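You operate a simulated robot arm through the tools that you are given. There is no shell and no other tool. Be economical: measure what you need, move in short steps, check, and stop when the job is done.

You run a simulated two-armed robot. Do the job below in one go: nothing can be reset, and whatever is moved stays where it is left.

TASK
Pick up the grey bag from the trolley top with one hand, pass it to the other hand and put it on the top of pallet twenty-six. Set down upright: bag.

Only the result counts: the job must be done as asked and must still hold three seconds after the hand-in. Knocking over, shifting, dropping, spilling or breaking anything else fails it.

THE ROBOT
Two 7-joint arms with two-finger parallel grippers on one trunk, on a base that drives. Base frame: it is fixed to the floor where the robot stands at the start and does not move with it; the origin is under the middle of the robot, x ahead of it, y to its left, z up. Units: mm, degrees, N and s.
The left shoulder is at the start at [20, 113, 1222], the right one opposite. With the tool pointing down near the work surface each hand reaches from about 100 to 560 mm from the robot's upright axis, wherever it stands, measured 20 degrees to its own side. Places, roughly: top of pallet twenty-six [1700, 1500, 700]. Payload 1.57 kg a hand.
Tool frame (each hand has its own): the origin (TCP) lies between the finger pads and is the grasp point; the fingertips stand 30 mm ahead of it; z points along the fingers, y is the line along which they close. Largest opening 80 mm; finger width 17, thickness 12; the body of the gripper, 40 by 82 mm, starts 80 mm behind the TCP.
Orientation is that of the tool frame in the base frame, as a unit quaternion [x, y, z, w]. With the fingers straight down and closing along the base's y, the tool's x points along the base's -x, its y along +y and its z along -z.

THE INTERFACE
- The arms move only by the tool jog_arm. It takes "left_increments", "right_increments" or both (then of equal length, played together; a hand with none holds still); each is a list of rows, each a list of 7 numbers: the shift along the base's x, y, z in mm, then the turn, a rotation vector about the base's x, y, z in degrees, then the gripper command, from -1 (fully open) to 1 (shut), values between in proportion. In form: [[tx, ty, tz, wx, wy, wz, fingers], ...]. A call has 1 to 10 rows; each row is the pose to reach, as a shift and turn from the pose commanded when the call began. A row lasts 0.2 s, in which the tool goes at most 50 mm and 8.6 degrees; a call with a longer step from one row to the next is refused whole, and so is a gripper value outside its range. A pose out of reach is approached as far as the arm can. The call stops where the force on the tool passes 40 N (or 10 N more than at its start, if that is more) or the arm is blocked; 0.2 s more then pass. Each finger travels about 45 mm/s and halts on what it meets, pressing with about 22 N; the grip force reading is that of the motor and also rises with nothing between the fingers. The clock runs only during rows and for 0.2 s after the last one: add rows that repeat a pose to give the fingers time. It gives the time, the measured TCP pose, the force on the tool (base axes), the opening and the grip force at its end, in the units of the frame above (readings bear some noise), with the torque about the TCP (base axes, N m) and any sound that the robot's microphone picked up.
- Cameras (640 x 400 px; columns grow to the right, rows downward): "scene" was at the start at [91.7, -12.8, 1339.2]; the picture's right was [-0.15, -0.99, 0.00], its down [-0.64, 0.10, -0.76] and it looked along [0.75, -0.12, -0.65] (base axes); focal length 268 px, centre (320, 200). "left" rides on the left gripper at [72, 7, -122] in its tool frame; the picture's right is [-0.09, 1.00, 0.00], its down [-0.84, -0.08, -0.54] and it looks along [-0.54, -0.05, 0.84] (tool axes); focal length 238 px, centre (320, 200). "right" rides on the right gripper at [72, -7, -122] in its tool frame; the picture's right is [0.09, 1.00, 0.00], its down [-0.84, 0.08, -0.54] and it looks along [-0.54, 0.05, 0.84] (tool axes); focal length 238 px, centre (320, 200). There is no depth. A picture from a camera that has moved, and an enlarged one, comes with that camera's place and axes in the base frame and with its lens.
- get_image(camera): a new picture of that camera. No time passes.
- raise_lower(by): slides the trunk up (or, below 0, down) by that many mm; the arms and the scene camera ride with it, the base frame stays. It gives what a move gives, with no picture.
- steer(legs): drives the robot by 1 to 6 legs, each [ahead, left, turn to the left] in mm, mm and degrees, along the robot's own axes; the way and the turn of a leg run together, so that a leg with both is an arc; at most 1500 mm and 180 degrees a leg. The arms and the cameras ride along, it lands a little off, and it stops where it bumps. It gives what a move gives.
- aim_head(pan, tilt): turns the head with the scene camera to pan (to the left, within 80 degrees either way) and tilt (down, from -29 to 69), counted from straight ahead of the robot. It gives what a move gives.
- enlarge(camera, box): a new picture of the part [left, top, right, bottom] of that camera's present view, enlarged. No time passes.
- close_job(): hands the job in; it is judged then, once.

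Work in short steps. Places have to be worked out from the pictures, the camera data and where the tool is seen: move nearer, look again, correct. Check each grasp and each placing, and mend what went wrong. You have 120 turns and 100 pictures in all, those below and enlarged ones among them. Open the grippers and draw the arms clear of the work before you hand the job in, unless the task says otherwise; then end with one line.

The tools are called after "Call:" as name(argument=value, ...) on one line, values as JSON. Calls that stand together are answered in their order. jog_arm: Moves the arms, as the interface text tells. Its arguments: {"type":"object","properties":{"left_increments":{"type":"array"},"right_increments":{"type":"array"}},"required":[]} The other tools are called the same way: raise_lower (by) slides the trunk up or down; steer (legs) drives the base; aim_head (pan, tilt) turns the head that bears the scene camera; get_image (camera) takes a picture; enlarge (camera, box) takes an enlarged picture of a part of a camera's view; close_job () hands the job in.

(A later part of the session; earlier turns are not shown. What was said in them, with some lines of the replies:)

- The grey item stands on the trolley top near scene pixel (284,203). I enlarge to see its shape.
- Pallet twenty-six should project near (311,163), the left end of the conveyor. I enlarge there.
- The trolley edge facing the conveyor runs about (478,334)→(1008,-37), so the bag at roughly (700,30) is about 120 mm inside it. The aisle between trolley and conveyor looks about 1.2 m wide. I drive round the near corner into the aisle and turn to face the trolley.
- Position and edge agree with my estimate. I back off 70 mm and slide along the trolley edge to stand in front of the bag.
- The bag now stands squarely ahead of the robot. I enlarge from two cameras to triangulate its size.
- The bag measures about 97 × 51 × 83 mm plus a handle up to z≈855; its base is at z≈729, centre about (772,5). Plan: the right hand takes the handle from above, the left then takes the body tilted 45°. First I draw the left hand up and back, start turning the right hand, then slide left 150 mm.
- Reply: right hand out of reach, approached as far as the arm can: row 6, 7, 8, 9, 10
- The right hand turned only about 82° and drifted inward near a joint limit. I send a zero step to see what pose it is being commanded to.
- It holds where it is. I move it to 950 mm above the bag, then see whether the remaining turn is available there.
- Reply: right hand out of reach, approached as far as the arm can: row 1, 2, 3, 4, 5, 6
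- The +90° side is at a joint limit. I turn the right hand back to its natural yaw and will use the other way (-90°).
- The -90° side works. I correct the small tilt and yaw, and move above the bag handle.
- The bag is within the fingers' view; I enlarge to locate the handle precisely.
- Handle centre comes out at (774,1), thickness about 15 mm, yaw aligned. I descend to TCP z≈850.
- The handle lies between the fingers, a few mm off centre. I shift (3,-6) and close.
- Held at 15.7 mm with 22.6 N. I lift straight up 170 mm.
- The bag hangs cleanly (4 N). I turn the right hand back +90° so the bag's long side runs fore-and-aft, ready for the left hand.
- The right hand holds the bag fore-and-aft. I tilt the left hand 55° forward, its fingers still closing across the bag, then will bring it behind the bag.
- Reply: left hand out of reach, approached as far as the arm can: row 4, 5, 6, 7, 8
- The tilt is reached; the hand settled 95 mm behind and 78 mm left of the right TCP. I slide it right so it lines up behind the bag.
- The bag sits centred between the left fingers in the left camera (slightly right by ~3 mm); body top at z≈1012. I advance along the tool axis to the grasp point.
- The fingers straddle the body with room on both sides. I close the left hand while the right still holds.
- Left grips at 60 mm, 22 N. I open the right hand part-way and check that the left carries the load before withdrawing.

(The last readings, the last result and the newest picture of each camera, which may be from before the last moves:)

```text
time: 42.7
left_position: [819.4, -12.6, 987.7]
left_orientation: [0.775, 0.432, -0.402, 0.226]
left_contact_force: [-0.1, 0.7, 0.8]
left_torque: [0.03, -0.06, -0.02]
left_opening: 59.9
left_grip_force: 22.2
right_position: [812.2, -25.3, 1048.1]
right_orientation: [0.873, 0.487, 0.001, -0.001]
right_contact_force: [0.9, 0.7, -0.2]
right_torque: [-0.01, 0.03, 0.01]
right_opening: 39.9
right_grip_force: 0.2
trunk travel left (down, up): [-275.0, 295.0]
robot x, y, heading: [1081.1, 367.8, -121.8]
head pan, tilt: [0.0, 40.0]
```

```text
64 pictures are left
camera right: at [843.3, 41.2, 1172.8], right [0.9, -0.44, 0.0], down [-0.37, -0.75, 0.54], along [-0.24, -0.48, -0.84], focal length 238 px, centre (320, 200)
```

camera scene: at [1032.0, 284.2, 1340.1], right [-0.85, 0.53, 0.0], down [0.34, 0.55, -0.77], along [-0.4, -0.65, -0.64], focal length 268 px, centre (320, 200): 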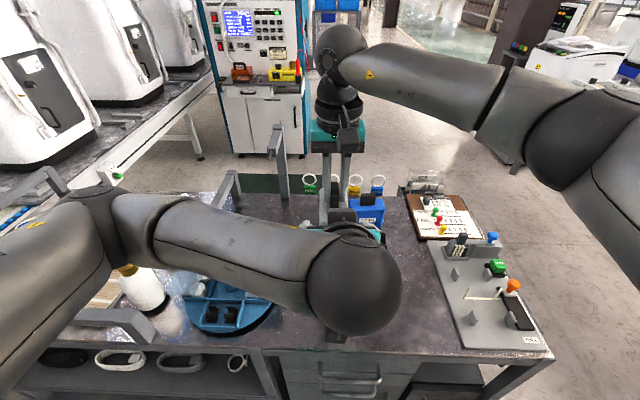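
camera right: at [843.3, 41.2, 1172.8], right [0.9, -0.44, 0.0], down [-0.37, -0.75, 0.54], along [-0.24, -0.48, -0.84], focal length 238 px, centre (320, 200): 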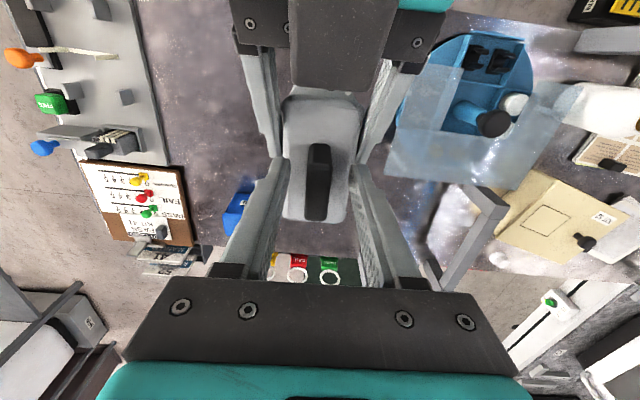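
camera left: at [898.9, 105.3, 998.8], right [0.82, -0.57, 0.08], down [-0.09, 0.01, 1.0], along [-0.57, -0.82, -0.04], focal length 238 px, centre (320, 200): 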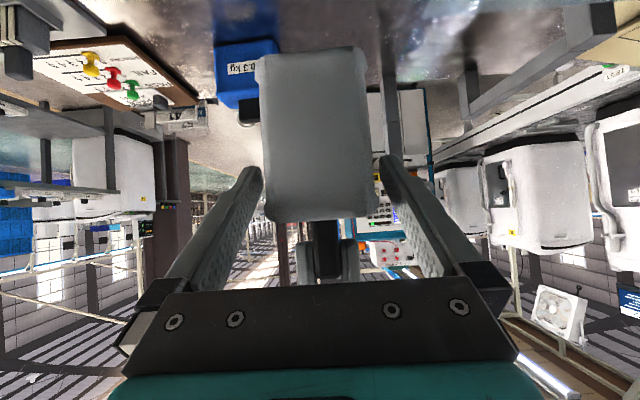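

The bag stays in the left hand. I withdraw the right hand upward.

Call:
jog_arm(right_increments=[[0, 0, 15, 0, 0, 0, 0], [0, 0, 35, 0, 0, 0, 0], [0, 0, 60, 0, 0, 0, 0], [0, 0, 90, 0, 0, 0, 0], [0, 0, 120, 0, 0, 0, 0], [0, 0, 120, 0, 0, 0, 0]])

Call:
get_image(camera="right")

Call:
get_image(camera="scene")

```text
time: 44.1
left_position: [818.5, -12.7, 988.6]
left_orientation: [0.774, 0.432, -0.403, 0.226]
left_contact_force: [0.0, 0.0, 0.2]
left_torque: [0.08, -0.05, 0.0]
left_opening: 59.8
left_grip_force: 22.0
right_position: [810.7, -25.0, 1170.2]
right_orientation: [0.873, 0.488, 0.001, -0.001]
right_contact_force: [-0.4, 0.7, 0.0]
right_torque: [0.01, 0.02, 0.02]
right_opening: 39.8
right_grip_force: 0.1
trunk travel left (down, up): [-275.0, 295.0]
robot x, y, heading: [1081.2, 364.8, -121.5]
head pan, tilt: [0.0, 40.0]
```

```text
63 pictures are left
camera right: at [842.4, 40.2, 1293.4], right [0.9, -0.44, 0.0], down [-0.37, -0.75, 0.54], along [-0.24, -0.48, -0.84], focal length 238 px, centre (320, 200)
```

right: 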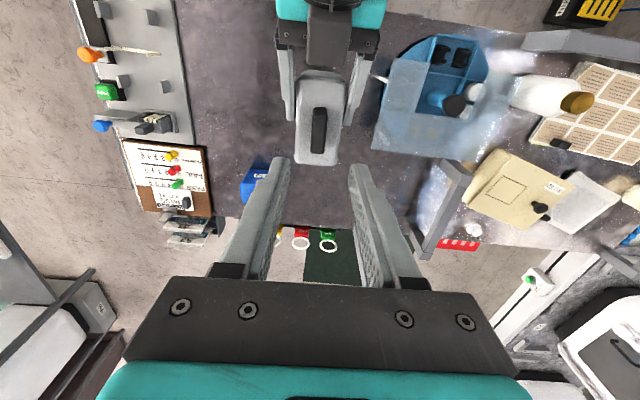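

```text
62 pictures are left
camera scene: at [1031.8, 284.3, 1340.1], right [-0.85, 0.53, 0.0], down [0.34, 0.55, -0.77], along [-0.4, -0.65, -0.64], focal length 268 px, centre (320, 200)
```

scene: 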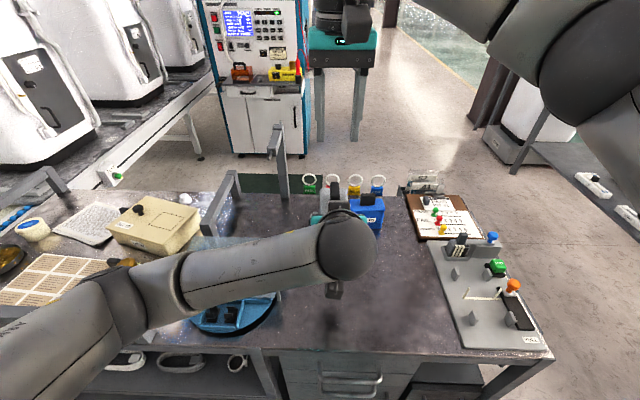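

The left hand holds the bag alone and upright. I move the right hand aside and raise the left 60 mm for the turn.

Call:
jog_arm(right_increments=[[-25, 16, 0, 0, 0, 0, -1], [-51, 32, 0, 0, 0, 0, -1], [-76, 48, 0, 0, 0, 0, -1], [-102, 64, 0, 0, 0, 0, -1], [-127, 79, 0, 0, 0, 0, -1], [-114, 100, 0, 0, 0, 0, -1], [-100, 125, 0, 0, 0, 0, -1], [-85, 150, 0, 0, 0, 0, -1], [-64, 181, 0, 0, 0, 0, -1]], left_increments=[[0, 0, 0, 0, 0, 0, 1], [0, 0, 5, 0, 0, 0, 1], [0, 0, 12, 0, 0, 0, 1], [0, 0, 20, 0, 0, 0, 1], [0, 0, 30, 0, 0, 0, 1], [0, 0, 40, 0, 0, 0, 1], [0, 0, 50, 0, 0, 0, 1], [0, 0, 57, 0, 0, 0, 1], [0, 0, 60, 0, 0, 0, 1]])

Call:
aim_head(pan=-60, tilt=30)

Call:
get_image(camera="scene")

```text
time: 46.1
left_position: [817.6, -11.1, 1047.5]
left_orientation: [0.775, 0.432, -0.403, 0.226]
left_contact_force: [0.0, -0.3, -3.7]
left_torque: [0.09, -0.06, 0.01]
left_opening: 60.0
left_grip_force: 22.0
right_position: [746.8, 155.2, 1169.0]
right_orientation: [0.873, 0.487, 0.002, -0.001]
right_contact_force: [0.3, -0.8, 0.2]
right_torque: [0.0, 0.03, -0.02]
right_opening: 80.0
right_grip_force: 0.1
trunk travel left (down, up): [-275.0, 295.0]
robot x, y, heading: [1082.4, 361.6, -121.7]
head pan, tilt: [0.0, 40.0]
```

```text
time: 47.4
left_position: [818.9, -12.1, 1047.9]
left_orientation: [0.775, 0.432, -0.403, 0.225]
left_contact_force: [-0.1, -0.8, -4.2]
left_torque: [0.12, -0.03, 0.02]
left_opening: 59.8
left_grip_force: 22.1
right_position: [747.5, 153.5, 1170.0]
right_orientation: [0.873, 0.487, 0.001, -0.001]
right_contact_force: [-1.3, 0.7, -0.4]
right_torque: [-0.03, 0.0, 0.07]
right_opening: 80.1
right_grip_force: 0.0
trunk travel left (down, up): [-275.0, 295.0]
robot x, y, heading: [1083.1, 366.0, -121.8]
head pan, tilt: [-60.0, 30.0]
```

```text
61 pictures are left
camera scene: at [986.2, 359.2, 1355.4], right [0.03, 1.0, 0.0], down [0.5, -0.01, -0.87], along [-0.87, 0.03, -0.5], focal length 268 px, centre (320, 200)
```

scene: 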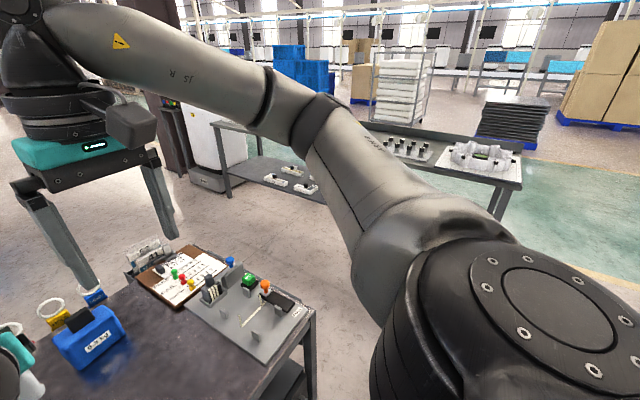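

The way round to the right is clear. I back off 150 mm and turn right 180° to face the conveyor.

Call:
steer(legs=[[-150, 0, 0], [0, 0, -90], [0, 0, -90]])

Call:
aim_head(pan=0, tilt=30)

Call:
get_image(camera="scene")

```text
time: 56.3
left_position: [1408.4, 882.1, 1047.8]
left_orientation: [-0.452, 0.763, 0.237, 0.398]
left_contact_force: [0.0, -0.4, -4.1]
left_torque: [-0.09, 0.05, -0.02]
left_opening: 59.7
left_grip_force: 22.2
right_position: [1486.3, 717.4, 1170.5]
right_orientation: [-0.51, 0.86, 0.0, -0.001]
right_contact_force: [-0.5, 0.2, -0.9]
right_torque: [0.03, -0.02, 0.01]
right_opening: 79.9
right_grip_force: 0.0
trunk travel left (down, up): [-275.0, 295.0]
robot x, y, heading: [1161.5, 492.0, 61.0]
head pan, tilt: [-60.0, 30.0]
```

```text
time: 57.6
left_position: [1407.5, 881.7, 1047.9]
left_orientation: [-0.452, 0.763, 0.237, 0.398]
left_contact_force: [0.4, 0.2, -5.3]
left_torque: [-0.1, 0.06, -0.02]
left_opening: 59.9
left_grip_force: 22.3
right_position: [1486.5, 718.2, 1169.4]
right_orientation: [-0.51, 0.86, -0.001, -0.001]
right_contact_force: [0.4, -0.3, -0.5]
right_torque: [-0.01, 0.0, 0.0]
right_opening: 80.2
right_grip_force: 0.1
trunk travel left (down, up): [-275.0, 295.0]
robot x, y, heading: [1159.5, 490.7, 61.4]
head pan, tilt: [0.0, 30.0]
```

```text
60 pictures are left
camera scene: at [1208.5, 579.2, 1355.4], right [0.88, -0.48, 0.0], down [-0.24, -0.44, -0.87], along [0.42, 0.76, -0.5], focal length 268 px, centre (320, 200)
```

scene: 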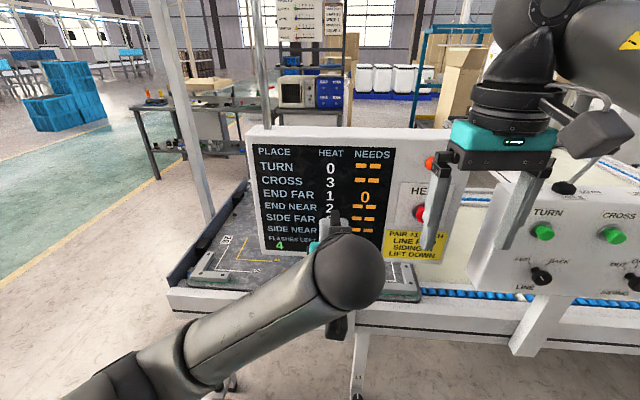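

I face the conveyor now; the display board stands before the pallet's middle, leaving its left front area open. I slide 330 mm to the left and look at the pallet and its markings.

Call:
steer(legs=[[0, 330, -2.5]])

Call:
get_image(camera="scene")

```text
time: 59.8
left_position: [1141.3, 1034.9, 1048.4]
left_orientation: [-0.435, 0.773, 0.227, 0.402]
left_contact_force: [0.1, 0.6, -4.1]
left_torque: [-0.11, 0.04, 0.0]
left_opening: 59.9
left_grip_force: 21.5
right_position: [1213.4, 868.4, 1170.1]
right_orientation: [-0.49, 0.872, 0.0, -0.002]
right_contact_force: [0.6, 0.6, -0.2]
right_torque: [-0.04, -0.05, 0.02]
right_opening: 79.9
right_grip_force: 0.1
trunk travel left (down, up): [-275.0, 295.0]
robot x, y, heading: [876.9, 650.3, 58.6]
head pan, tilt: [0.0, 30.0]
```

```text
59 pictures are left
camera scene: at [928.7, 741.2, 1355.4], right [0.85, -0.52, 0.0], down [-0.26, -0.43, -0.87], along [0.45, 0.74, -0.5], focal length 268 px, centre (320, 200)
```

scene: 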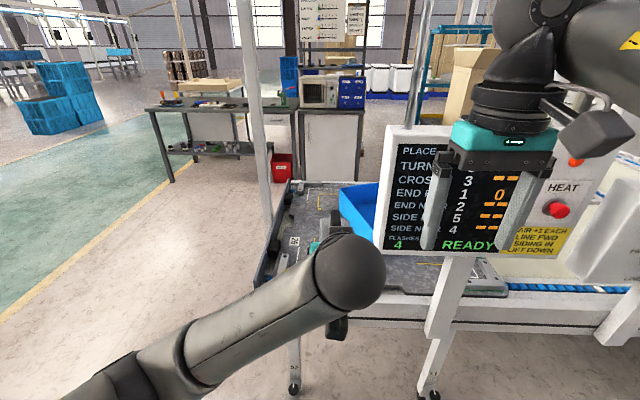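

The left arm hides the pallet in the scene view; I check the hand cameras.

Call:
get_image(camera="left")

Call:
get_image(camera="right")

Call:
enlarge(camera="scene", box=[240, 160, 400, 260])

```text
58 pictures are left
camera left: at [1063.2, 917.4, 1058.2], right [-0.82, 0.56, 0.08], down [0.09, -0.01, 1.0], along [0.56, 0.83, -0.04], focal length 238 px, centre (320, 200)
```

left: 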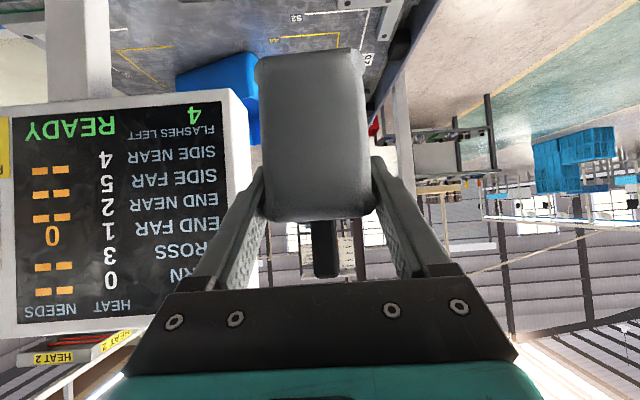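

```text
57 pictures are left
camera right: at [1181.7, 804.7, 1293.1], right [-0.9, 0.44, 0.0], down [0.37, 0.76, 0.54], along [0.24, 0.48, -0.84], focal length 238 px, centre (320, 200)
```

right: 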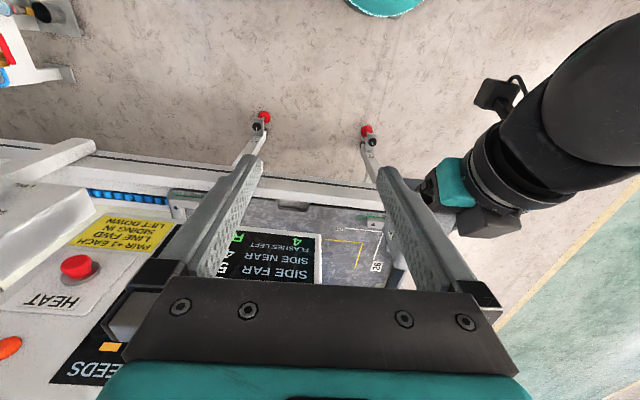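

```text
4.00 times, centred on (320, 210) of scene
camera zoom: at [928.7, 741.2, 1355.4], right [0.85, -0.52, 0.0], down [-0.26, -0.43, -0.87], along [0.45, 0.74, -0.5], focal length 1073 px, centre (320, 160)
```

zoom: 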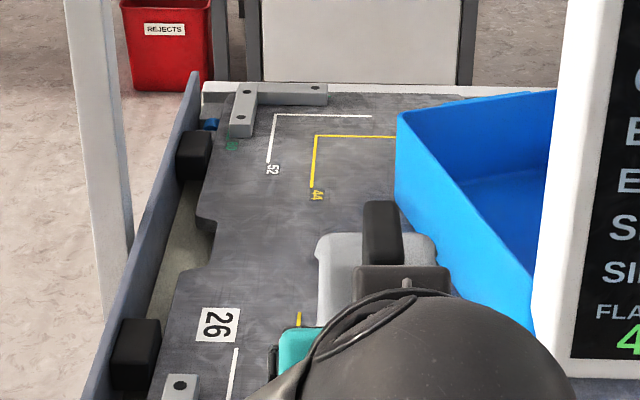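

The marking "26" confirms the pallet. I enlarge the right camera's view of its left front region to map the free space.

Call:
enlarge(camera="right", box=[230, 170, 420, 290])

Call:
enlarge(camera="left", box=[100, 0, 460, 130])

```text
3.33 times, centred on (325, 230) of right
camera zoom: at [1181.7, 804.7, 1293.1], right [-0.9, 0.44, 0.0], down [0.37, 0.76, 0.54], along [0.24, 0.48, -0.84], focal length 794 px, centre (303, 100)
```

zoom: 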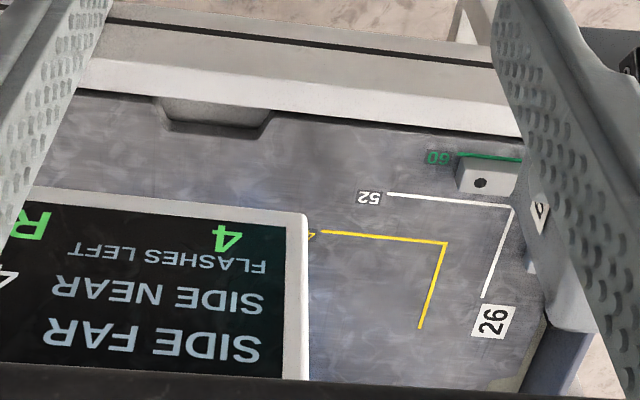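

```text
1.78 times, centred on (280, 65) of left
camera zoom: at [1063.2, 917.4, 1058.2], right [-0.82, 0.56, 0.08], down [0.09, -0.01, 1.0], along [0.56, 0.83, -0.04], focal length 424 px, centre (391, 440)
```

zoom: 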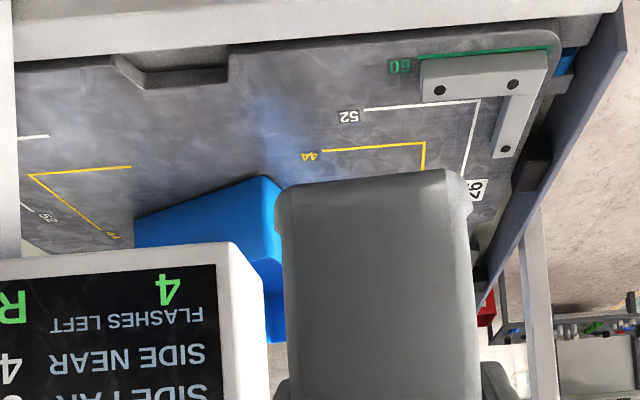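

Pallet 26 is confirmed; triangulation puts its surface around z≈650–660, with the L-bracket at the near-left corner and the board's left edge at about (1365,1169), above z≈838. I'll set the bag about 170 mm in from the front edge, left of the board. First I pull the right hand back clear of the board, then drive 200 mm forward.

Call:
jog_arm(right_increments=[[4, -28, 10, 0, 0, 0, -1], [8, -56, 20, 0, 0, 0, -1], [12, -84, 30, 0, 0, 0, -1], [15, -112, 40, 0, 0, 0, -1], [19, -140, 50, 0, 0, 0, -1], [23, -168, 60, 0, 0, 0, -1]])

Call:
steer(legs=[[200, 0, 0]])

Call:
get_image(camera="scene")

Call:
get_image(camera="left")

Call:
get_image(camera="right")

```text
time: 61.2
left_position: [1141.9, 1032.2, 1047.5]
left_orientation: [-0.435, 0.773, 0.227, 0.403]
left_contact_force: [0.4, -0.8, -3.3]
left_torque: [-0.07, 0.04, 0.02]
left_opening: 59.9
left_grip_force: 21.8
right_position: [1234.1, 697.5, 1228.8]
right_orientation: [-0.491, 0.871, -0.002, -0.002]
right_contact_force: [0.7, 0.6, -1.0]
right_torque: [0.01, -0.01, -0.03]
right_opening: 79.8
right_grip_force: 0.1
trunk travel left (down, up): [-275.0, 295.0]
robot x, y, heading: [878.8, 653.1, 58.4]
head pan, tilt: [0.0, 30.0]
```

```text
time: 62.8
left_position: [1245.4, 1202.2, 1046.9]
left_orientation: [-0.433, 0.774, 0.226, 0.402]
left_contact_force: [0.2, -0.1, -4.4]
left_torque: [-0.1, 0.07, 0.01]
left_opening: 60.0
left_grip_force: 21.9
right_position: [1338.6, 866.0, 1230.0]
right_orientation: [-0.49, 0.872, -0.001, -0.001]
right_contact_force: [-0.4, 1.0, 1.4]
right_torque: [0.0, -0.03, -0.01]
right_opening: 79.9
right_grip_force: 0.0
trunk travel left (down, up): [-275.0, 295.0]
robot x, y, heading: [981.7, 822.9, 58.5]
head pan, tilt: [0.0, 30.0]
```

```text
53 pictures are left
camera scene: at [1032.6, 909.6, 1355.4], right [0.85, -0.52, 0.0], down [-0.26, -0.43, -0.87], along [0.45, 0.74, -0.5], focal length 268 px, centre (320, 200)
```

scene: 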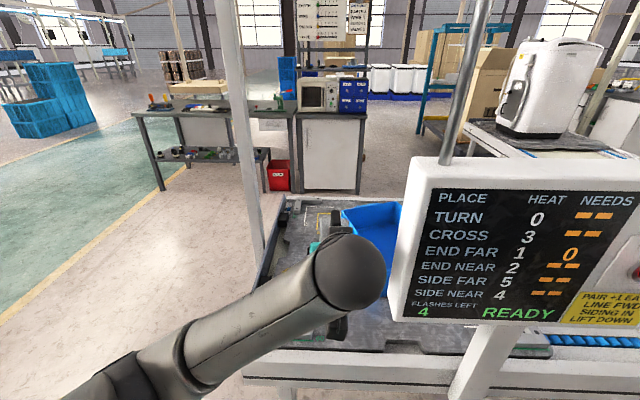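

```text
52 pictures are left
camera left: at [1167.2, 1085.3, 1057.9], right [-0.82, 0.56, 0.08], down [0.09, -0.01, 1.0], along [0.56, 0.83, -0.04], focal length 238 px, centre (320, 200)
```

left: 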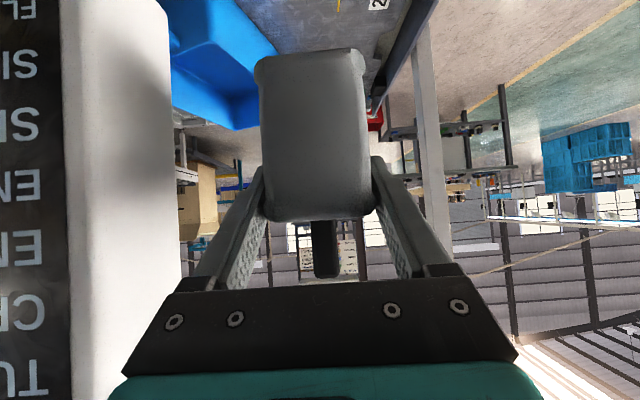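

```text
51 pictures are left
camera right: at [1307.4, 803.2, 1353.2], right [-0.9, 0.44, 0.0], down [0.37, 0.76, 0.54], along [0.24, 0.48, -0.84], focal length 238 px, centre (320, 200)
```

right: 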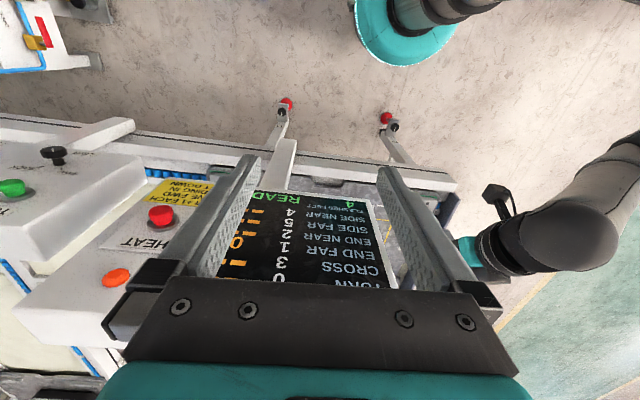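

The board clears the left gripper by roughly 60 mm. I drive another 180 mm ahead with 8 mm to the left, then lower the trunk 200 mm.

Call:
steer(legs=[[180, 8, 0]])

Call:
get_image(camera="scene")

Call:
get_image(camera="right")

```text
time: 64.3
left_position: [1329.9, 1357.2, 1046.8]
left_orientation: [-0.436, 0.773, 0.228, 0.401]
left_contact_force: [0.0, 0.4, -4.2]
left_torque: [-0.07, 0.02, -0.01]
left_opening: 59.7
left_grip_force: 22.3
right_position: [1424.7, 1022.7, 1229.0]
right_orientation: [-0.491, 0.871, -0.001, -0.002]
right_contact_force: [0.8, -0.2, 0.3]
right_torque: [-0.01, 0.0, -0.03]
right_opening: 80.0
right_grip_force: 0.0
trunk travel left (down, up): [-275.0, 295.0]
robot x, y, heading: [1062.7, 976.4, 58.7]
head pan, tilt: [0.0, 30.0]
```

```text
50 pictures are left
camera scene: at [1117.8, 1064.9, 1355.4], right [0.85, -0.52, 0.0], down [-0.26, -0.43, -0.87], along [0.45, 0.74, -0.5], focal length 268 px, centre (320, 200)
```

scene: 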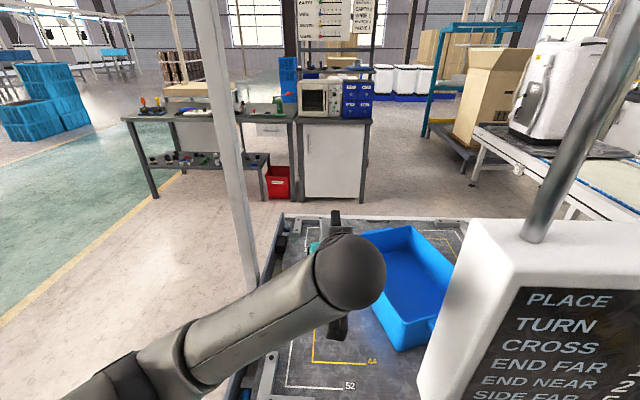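

```text
49 pictures are left
camera right: at [1392.9, 959.5, 1353.2], right [-0.9, 0.44, 0.0], down [0.37, 0.76, 0.54], along [0.24, 0.48, -0.84], focal length 238 px, centre (320, 200)
```

right: 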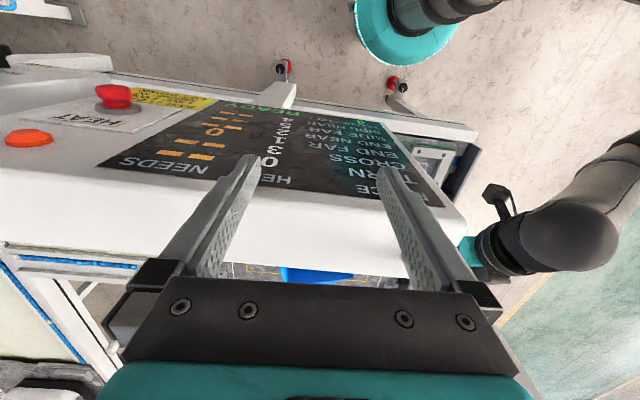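

Geometry is consistent: bag centre is about 164 mm along and 132 mm in from the front edge, the bin begins ≥ 60 mm beyond on the right. I pull the right hand back a little more and lower the trunk 200 mm.

Call:
jog_arm(right_increments=[[7, -27, 0, 0, 0, 0, -1], [13, -54, 0, 0, 0, 0, -1], [20, -82, 0, 0, 0, 0, -1]], left_increments=[[5, 8, 0, 0, 0, 0, 1], [10, 17, 0, 0, 0, 0, 1], [16, 26, 0, 0, 0, 0, 1]])

Call:
raise_lower(by=-200)

Call:
get_image(camera="left")

Call:
get_image(camera="scene")

```text
time: 65.1
left_position: [1346.1, 1381.8, 1048.6]
left_orientation: [-0.435, 0.773, 0.227, 0.401]
left_contact_force: [-0.6, -0.4, -3.8]
left_torque: [-0.12, 0.04, -0.01]
left_opening: 60.0
left_grip_force: 21.8
right_position: [1414.6, 1002.9, 1210.6]
right_orientation: [-0.491, 0.871, 0.0, 0.0]
right_contact_force: [-0.1, 0.8, 0.1]
right_torque: [0.02, -0.02, 0.02]
right_opening: 80.1
right_grip_force: 0.0
right hand out of reach, approached as far as the arm can: row 1, 2, 3
trunk travel left (down, up): [-275.0, 295.0]
robot x, y, heading: [1067.6, 977.5, 58.8]
head pan, tilt: [0.0, 30.0]
```

```text
time: 67.3
left_position: [1345.7, 1383.0, 849.2]
left_orientation: [-0.435, 0.773, 0.227, 0.402]
left_contact_force: [-1.0, -0.5, -3.3]
left_torque: [-0.06, 0.07, -0.03]
left_opening: 59.9
left_grip_force: 22.3
right_position: [1413.2, 1003.7, 1010.4]
right_orientation: [-0.491, 0.871, -0.001, -0.002]
right_contact_force: [0.5, -0.4, 0.2]
right_torque: [-0.02, -0.04, -0.01]
right_opening: 80.1
right_grip_force: 0.0
trunk travel left (down, up): [-75.0, 495.0]
robot x, y, heading: [1064.4, 978.4, 58.7]
head pan, tilt: [0.0, 30.0]
```

```text
48 pictures are left
camera left: at [1267.6, 1265.9, 858.8], right [-0.82, 0.56, 0.08], down [0.09, -0.01, 1.0], along [0.56, 0.83, -0.04], focal length 238 px, centre (320, 200)
```

left: 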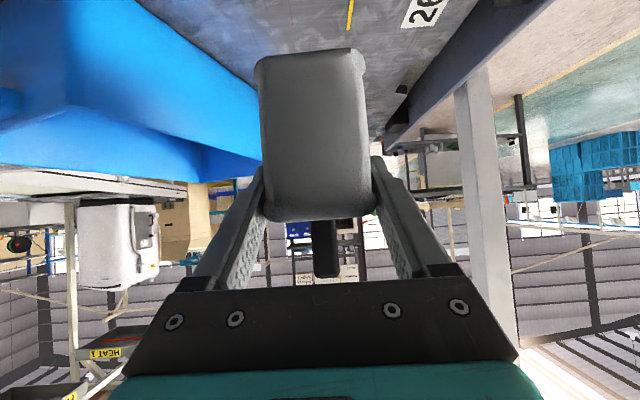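

```text
47 pictures are left
camera scene: at [1117.2, 1064.1, 1155.5], right [0.85, -0.52, 0.0], down [-0.26, -0.43, -0.87], along [0.45, 0.74, -0.5], focal length 268 px, centre (320, 200)
```

scene: 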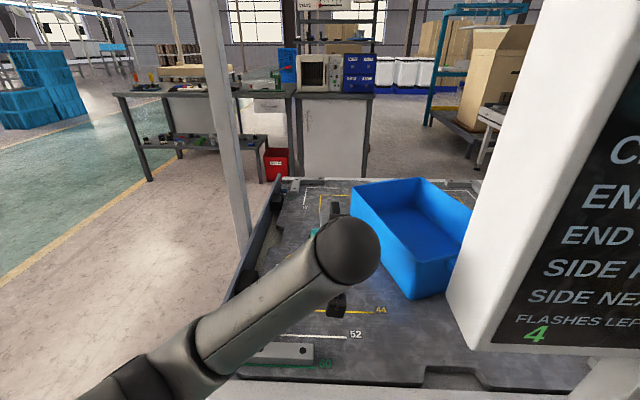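

Bag bottom is at about z 787, with the pallet near 645. I lower the trunk another 70 mm and look from the right and left cameras.

Call:
raise_lower(by=-70)

Call:
get_image(camera="left")

Call:
get_image(camera="scene")

```text
time: 68.3
left_position: [1344.7, 1382.8, 777.4]
left_orientation: [-0.435, 0.773, 0.227, 0.402]
left_contact_force: [0.1, 0.7, -4.7]
left_torque: [-0.1, 0.07, 0.02]
left_opening: 59.6
left_grip_force: 22.3
right_position: [1413.4, 1004.8, 940.8]
right_orientation: [-0.491, 0.871, -0.001, -0.002]
right_contact_force: [0.2, -0.7, 0.8]
right_torque: [-0.02, -0.03, 0.01]
right_opening: 80.1
right_grip_force: 0.1
trunk travel left (down, up): [-5.0, 565.0]
robot x, y, heading: [1066.6, 979.6, 58.8]
head pan, tilt: [0.0, 30.0]
```

```text
46 pictures are left
camera left: at [1267.6, 1265.8, 788.7], right [-0.82, 0.56, 0.08], down [0.09, -0.01, 1.0], along [0.56, 0.83, -0.04], focal length 238 px, centre (320, 200)
```

left: 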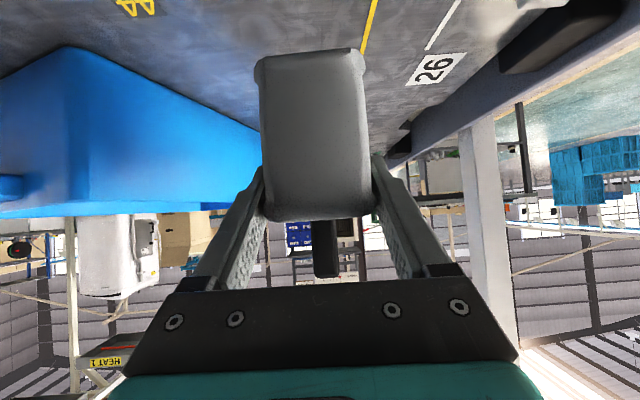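

```text
45 pictures are left
camera scene: at [1117.2, 1064.1, 1085.5], right [0.85, -0.52, 0.0], down [-0.26, -0.43, -0.87], along [0.45, 0.74, -0.5], focal length 268 px, centre (320, 200)
```

scene: 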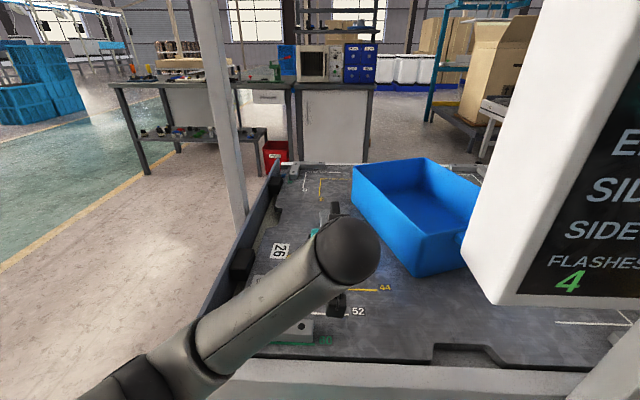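

The "26" label triangulates the surface to z≈635–650, so about 70 mm remain. I lower the arm 45 mm.

Call:
jog_arm(left_increments=[[0, 0, -15, 0, 0, 0, 1], [0, 0, -30, 0, 0, 0, 1], [0, 0, -45, 0, 0, 0, 1], [0, 0, -45, 0, 0, 0, 1]])

Call:
get_image(camera="left")

```text
time: 69.3
left_position: [1345.1, 1383.1, 732.2]
left_orientation: [-0.435, 0.773, 0.228, 0.402]
left_contact_force: [0.3, 0.4, -3.7]
left_torque: [-0.13, 0.1, 0.03]
left_opening: 60.1
left_grip_force: 21.9
right_position: [1413.5, 1003.6, 940.1]
right_orientation: [-0.491, 0.871, 0.0, -0.001]
right_contact_force: [0.6, 0.3, 0.0]
right_torque: [0.04, 0.02, 0.02]
right_opening: 80.0
right_grip_force: 0.0
trunk travel left (down, up): [-5.0, 565.0]
robot x, y, heading: [1062.0, 975.9, 58.6]
head pan, tilt: [0.0, 30.0]
```

```text
44 pictures are left
camera left: at [1268.0, 1265.3, 743.5], right [-0.82, 0.56, 0.08], down [0.09, -0.01, 1.0], along [0.56, 0.83, -0.04], focal length 238 px, centre (320, 200)
```

left: 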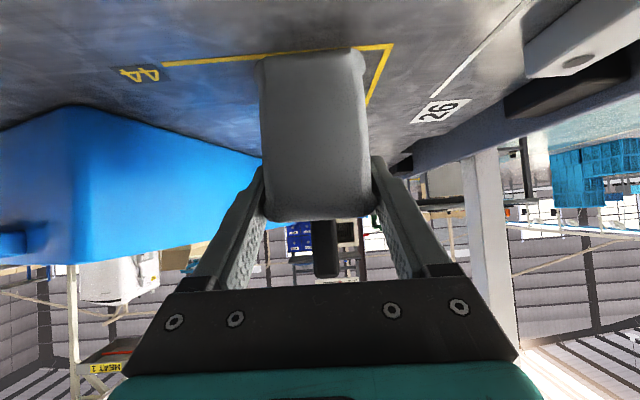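

About 20 mm of gap remains by both estimates. I lower 12 mm, then feel down in 3 mm steps.

Call:
jog_arm(left_increments=[[0, 0, -6, 0, 0, 0, 1], [0, 0, -12, 0, 0, 0, 1], [0, 0, -12, 0, 0, 0, 1]])

Call:
jog_arm(left_increments=[[0, 0, -3, 0, 0, 0, 1], [0, 0, -3, 0, 0, 0, 1]])

Call:
jog_arm(left_increments=[[0, 0, -3, 0, 0, 0, 1], [0, 0, -3, 0, 0, 0, 1]])

Call:
get_image(camera="left")

```text
time: 70.1
left_position: [1347.0, 1382.6, 720.4]
left_orientation: [-0.436, 0.773, 0.227, 0.401]
left_contact_force: [-0.1, 0.3, -4.6]
left_torque: [-0.08, 0.06, 0.02]
left_opening: 59.8
left_grip_force: 22.2
right_position: [1413.9, 1005.0, 940.4]
right_orientation: [-0.491, 0.871, -0.001, -0.001]
right_contact_force: [0.1, -0.5, 0.0]
right_torque: [-0.01, 0.0, 0.03]
right_opening: 80.0
right_grip_force: 0.0
trunk travel left (down, up): [-5.0, 565.0]
robot x, y, heading: [1065.0, 974.7, 58.7]
head pan, tilt: [0.0, 30.0]
```

```text
time: 70.7
left_position: [1345.6, 1381.4, 718.6]
left_orientation: [-0.434, 0.773, 0.227, 0.403]
left_contact_force: [-0.2, -0.6, 1.5]
left_torque: [-0.36, 0.0, -0.02]
left_opening: 59.8
left_grip_force: 22.0
right_position: [1412.7, 1003.3, 938.8]
right_orientation: [-0.491, 0.871, 0.0, -0.001]
right_contact_force: [0.2, 0.5, 0.7]
right_torque: [0.0, -0.02, -0.01]
right_opening: 79.9
right_grip_force: 0.2
trunk travel left (down, up): [-5.0, 565.0]
robot x, y, heading: [1065.3, 977.8, 58.7]
head pan, tilt: [0.0, 30.0]
```

```text
time: 71.3
left_position: [1344.9, 1381.8, 717.4]
left_orientation: [-0.435, 0.771, 0.228, 0.406]
left_contact_force: [-4.2, 0.1, 17.1]
left_torque: [0.02, 0.1, -0.01]
left_opening: 59.9
left_grip_force: 22.5
right_position: [1413.0, 1002.4, 939.8]
right_orientation: [-0.491, 0.871, 0.0, -0.002]
right_contact_force: [0.5, 1.1, 0.0]
right_torque: [-0.03, 0.02, 0.01]
right_opening: 79.8
right_grip_force: 0.1
trunk travel left (down, up): [-5.0, 565.0]
robot x, y, heading: [1064.6, 976.5, 58.5]
head pan, tilt: [0.0, 30.0]
```

```text
43 pictures are left
camera left: at [1267.9, 1265.8, 727.6], right [-0.82, 0.56, 0.08], down [0.08, -0.02, 1.0], along [0.56, 0.83, -0.03], focal length 238 px, centre (320, 200)
```

left: 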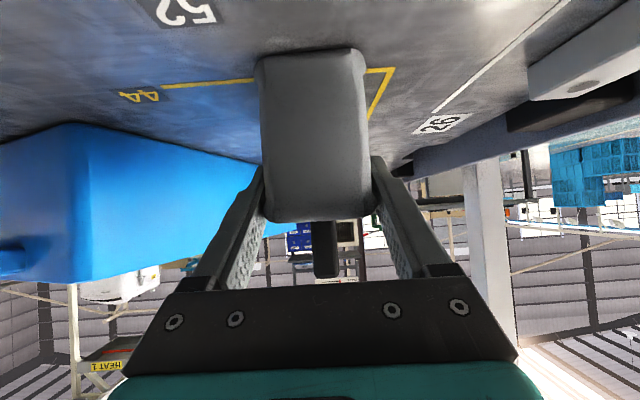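

The bag stands on the pallet (17 N of contact). I ease up 2 mm and open the left hand gradually.

Call:
jog_arm(left_increments=[[0, 0, 2, 0, 0, 0, 1], [0, 0, 2, 0, 0, 0, -0.5], [0, 0, 2, 0, 0, 0, -0.7], [0, 0, 2, 0, 0, 0, -1], [0, 0, 2, 0, 0, 0, -1], [0, 0, 2, 0, 0, 0, -1]])

Call:
get_image(camera="left")

```text
time: 72.7
left_position: [1346.1, 1382.7, 717.4]
left_orientation: [-0.435, 0.773, 0.227, 0.402]
left_contact_force: [0.6, 0.0, 0.7]
left_torque: [-0.01, 0.01, 0.01]
left_opening: 79.9
left_grip_force: 0.0
right_position: [1414.0, 1003.4, 939.9]
right_orientation: [-0.491, 0.871, 0.0, -0.002]
right_contact_force: [0.8, -0.2, 0.3]
right_torque: [-0.01, 0.01, -0.01]
right_opening: 79.9
right_grip_force: 0.1
trunk travel left (down, up): [-5.0, 565.0]
robot x, y, heading: [1071.3, 977.7, 58.4]
head pan, tilt: [0.0, 30.0]
```

```text
42 pictures are left
camera left: at [1267.9, 1265.3, 727.5], right [-0.82, 0.56, 0.08], down [0.09, -0.01, 1.0], along [0.56, 0.83, -0.04], focal length 238 px, centre (320, 200)
```

left: 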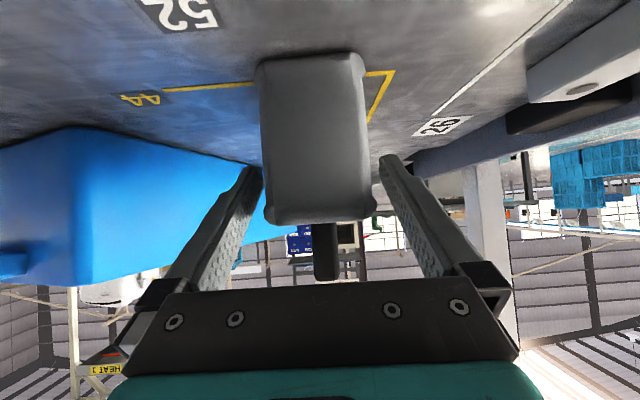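

Released; the bag stands upright. I centre the hand by 3 mm and draw back along the tool axis.

Call:
jog_arm(left_increments=[[2.5, -1.7, 0, 0, 0, 0, -1], [-3, -11, 7, 0, 0, 0, -1], [-11, -24, 18, 0, 0, 0, -1], [-20, -40, 31, 0, 0, 0, -1], [-30, -56, 44, 0, 0, 0, -1], [-40, -71, 57, 0, 0, 0, -1], [-48, -83, 68, 0, 0, 0, -1], [-48, -83, 68, 0, 0, 0, -1]])

Call:
get_image(camera="left")

```text
time: 74.5
left_position: [1285.5, 1315.2, 786.5]
left_orientation: [-0.432, 0.768, 0.256, 0.396]
left_contact_force: [0.1, -0.3, -0.3]
left_torque: [-0.01, -0.02, 0.0]
left_opening: 79.6
left_grip_force: 0.0
right_position: [1413.0, 1002.7, 939.9]
right_orientation: [-0.49, 0.872, -0.001, -0.001]
right_contact_force: [-0.6, 0.0, 0.0]
right_torque: [0.0, -0.02, -0.02]
right_opening: 80.1
right_grip_force: 0.1
trunk travel left (down, up): [-5.0, 565.0]
robot x, y, heading: [1068.3, 978.5, 58.6]
head pan, tilt: [0.0, 30.0]
```

```text
41 pictures are left
camera left: at [1211.0, 1196.3, 793.4], right [-0.84, 0.54, 0.13], down [0.12, -0.05, 0.99], along [0.54, 0.84, -0.02], focal length 238 px, centre (320, 200)
```

left: 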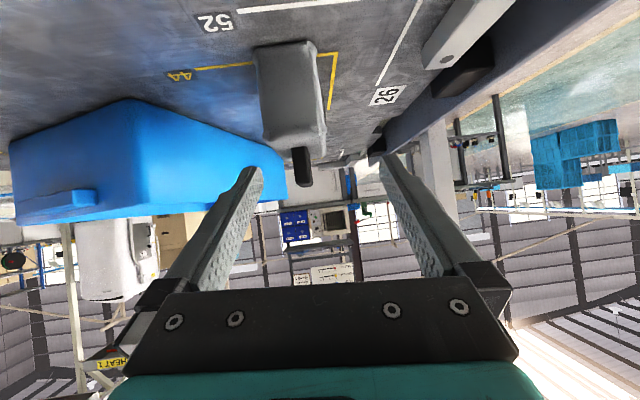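

The bag stands upright on pallet 26 and the hand is clear. I back the robot away 250 mm and take a final look.

Call:
steer(legs=[[-250, 0, 0]])

Call:
raise_lower(by=200)

Call:
get_image(camera="scene")

Call:
get_image(camera="left")

```text
time: 76.4
left_position: [1155.5, 1102.1, 783.9]
left_orientation: [-0.432, 0.769, 0.257, 0.395]
left_contact_force: [-1.4, 0.0, 0.2]
left_torque: [0.02, -0.01, -0.02]
left_opening: 80.0
left_grip_force: 0.0
right_position: [1284.5, 793.3, 940.1]
right_orientation: [-0.493, 0.87, -0.001, -0.001]
right_contact_force: [1.0, -0.3, -0.5]
right_torque: [0.0, 0.0, -0.04]
right_opening: 79.8
right_grip_force: 0.1
trunk travel left (down, up): [-5.0, 565.0]
robot x, y, heading: [940.6, 764.3, 59.1]
head pan, tilt: [0.0, 30.0]
```

```text
time: 78.5
left_position: [1155.4, 1102.5, 983.6]
left_orientation: [-0.432, 0.769, 0.258, 0.394]
left_contact_force: [0.7, 0.4, -0.3]
left_torque: [-0.01, 0.03, -0.02]
left_opening: 80.1
left_grip_force: 0.1
right_position: [1285.0, 792.8, 1139.2]
right_orientation: [-0.493, 0.87, 0.0, -0.001]
right_contact_force: [-0.4, -0.3, 0.7]
right_torque: [0.03, 0.0, 0.01]
right_opening: 80.1
right_grip_force: 0.1
trunk travel left (down, up): [-205.0, 365.0]
robot x, y, heading: [939.8, 763.8, 59.1]
head pan, tilt: [0.0, 30.0]
```

```text
40 pictures are left
camera scene: at [988.1, 851.1, 1285.4], right [0.86, -0.51, 0.0], down [-0.26, -0.43, -0.87], along [0.45, 0.74, -0.5], focal length 268 px, centre (320, 200)
```

scene: 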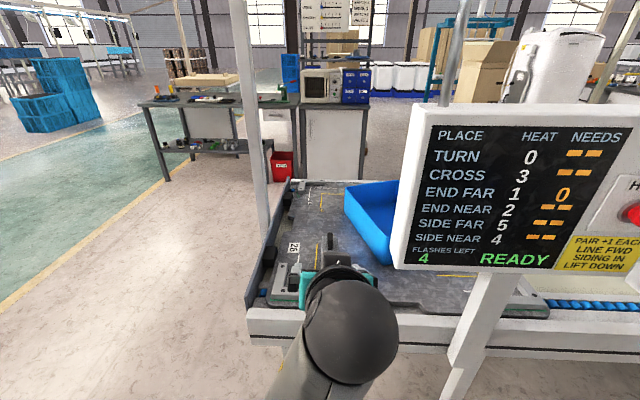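

```text
39 pictures are left
camera left: at [1081.1, 983.2, 991.7], right [-0.84, 0.53, 0.13], down [0.12, -0.05, 0.99], along [0.54, 0.84, -0.02], focal length 238 px, centre (320, 200)
```

left: 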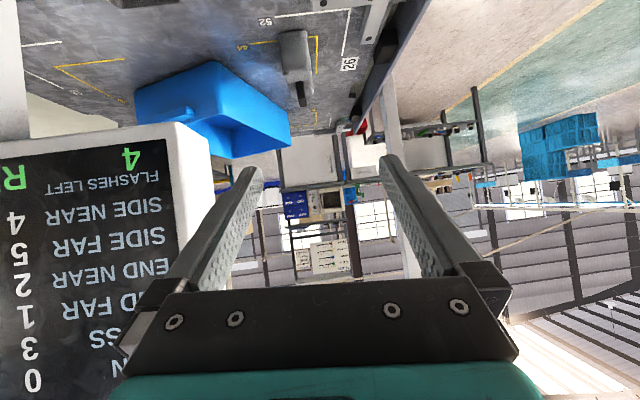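

The bag stands upright on pallet 26 inside the marked corner, nothing else has moved, and both hands are empty, open and clear. I hand the job in.

Call:
close_job()

```text
The job is handed in.
```

I picked the grey bag up with the right hand, passed it to the left and set it upright on top of pallet twenty-six; both grippers are open and clear, and the job is handed in.
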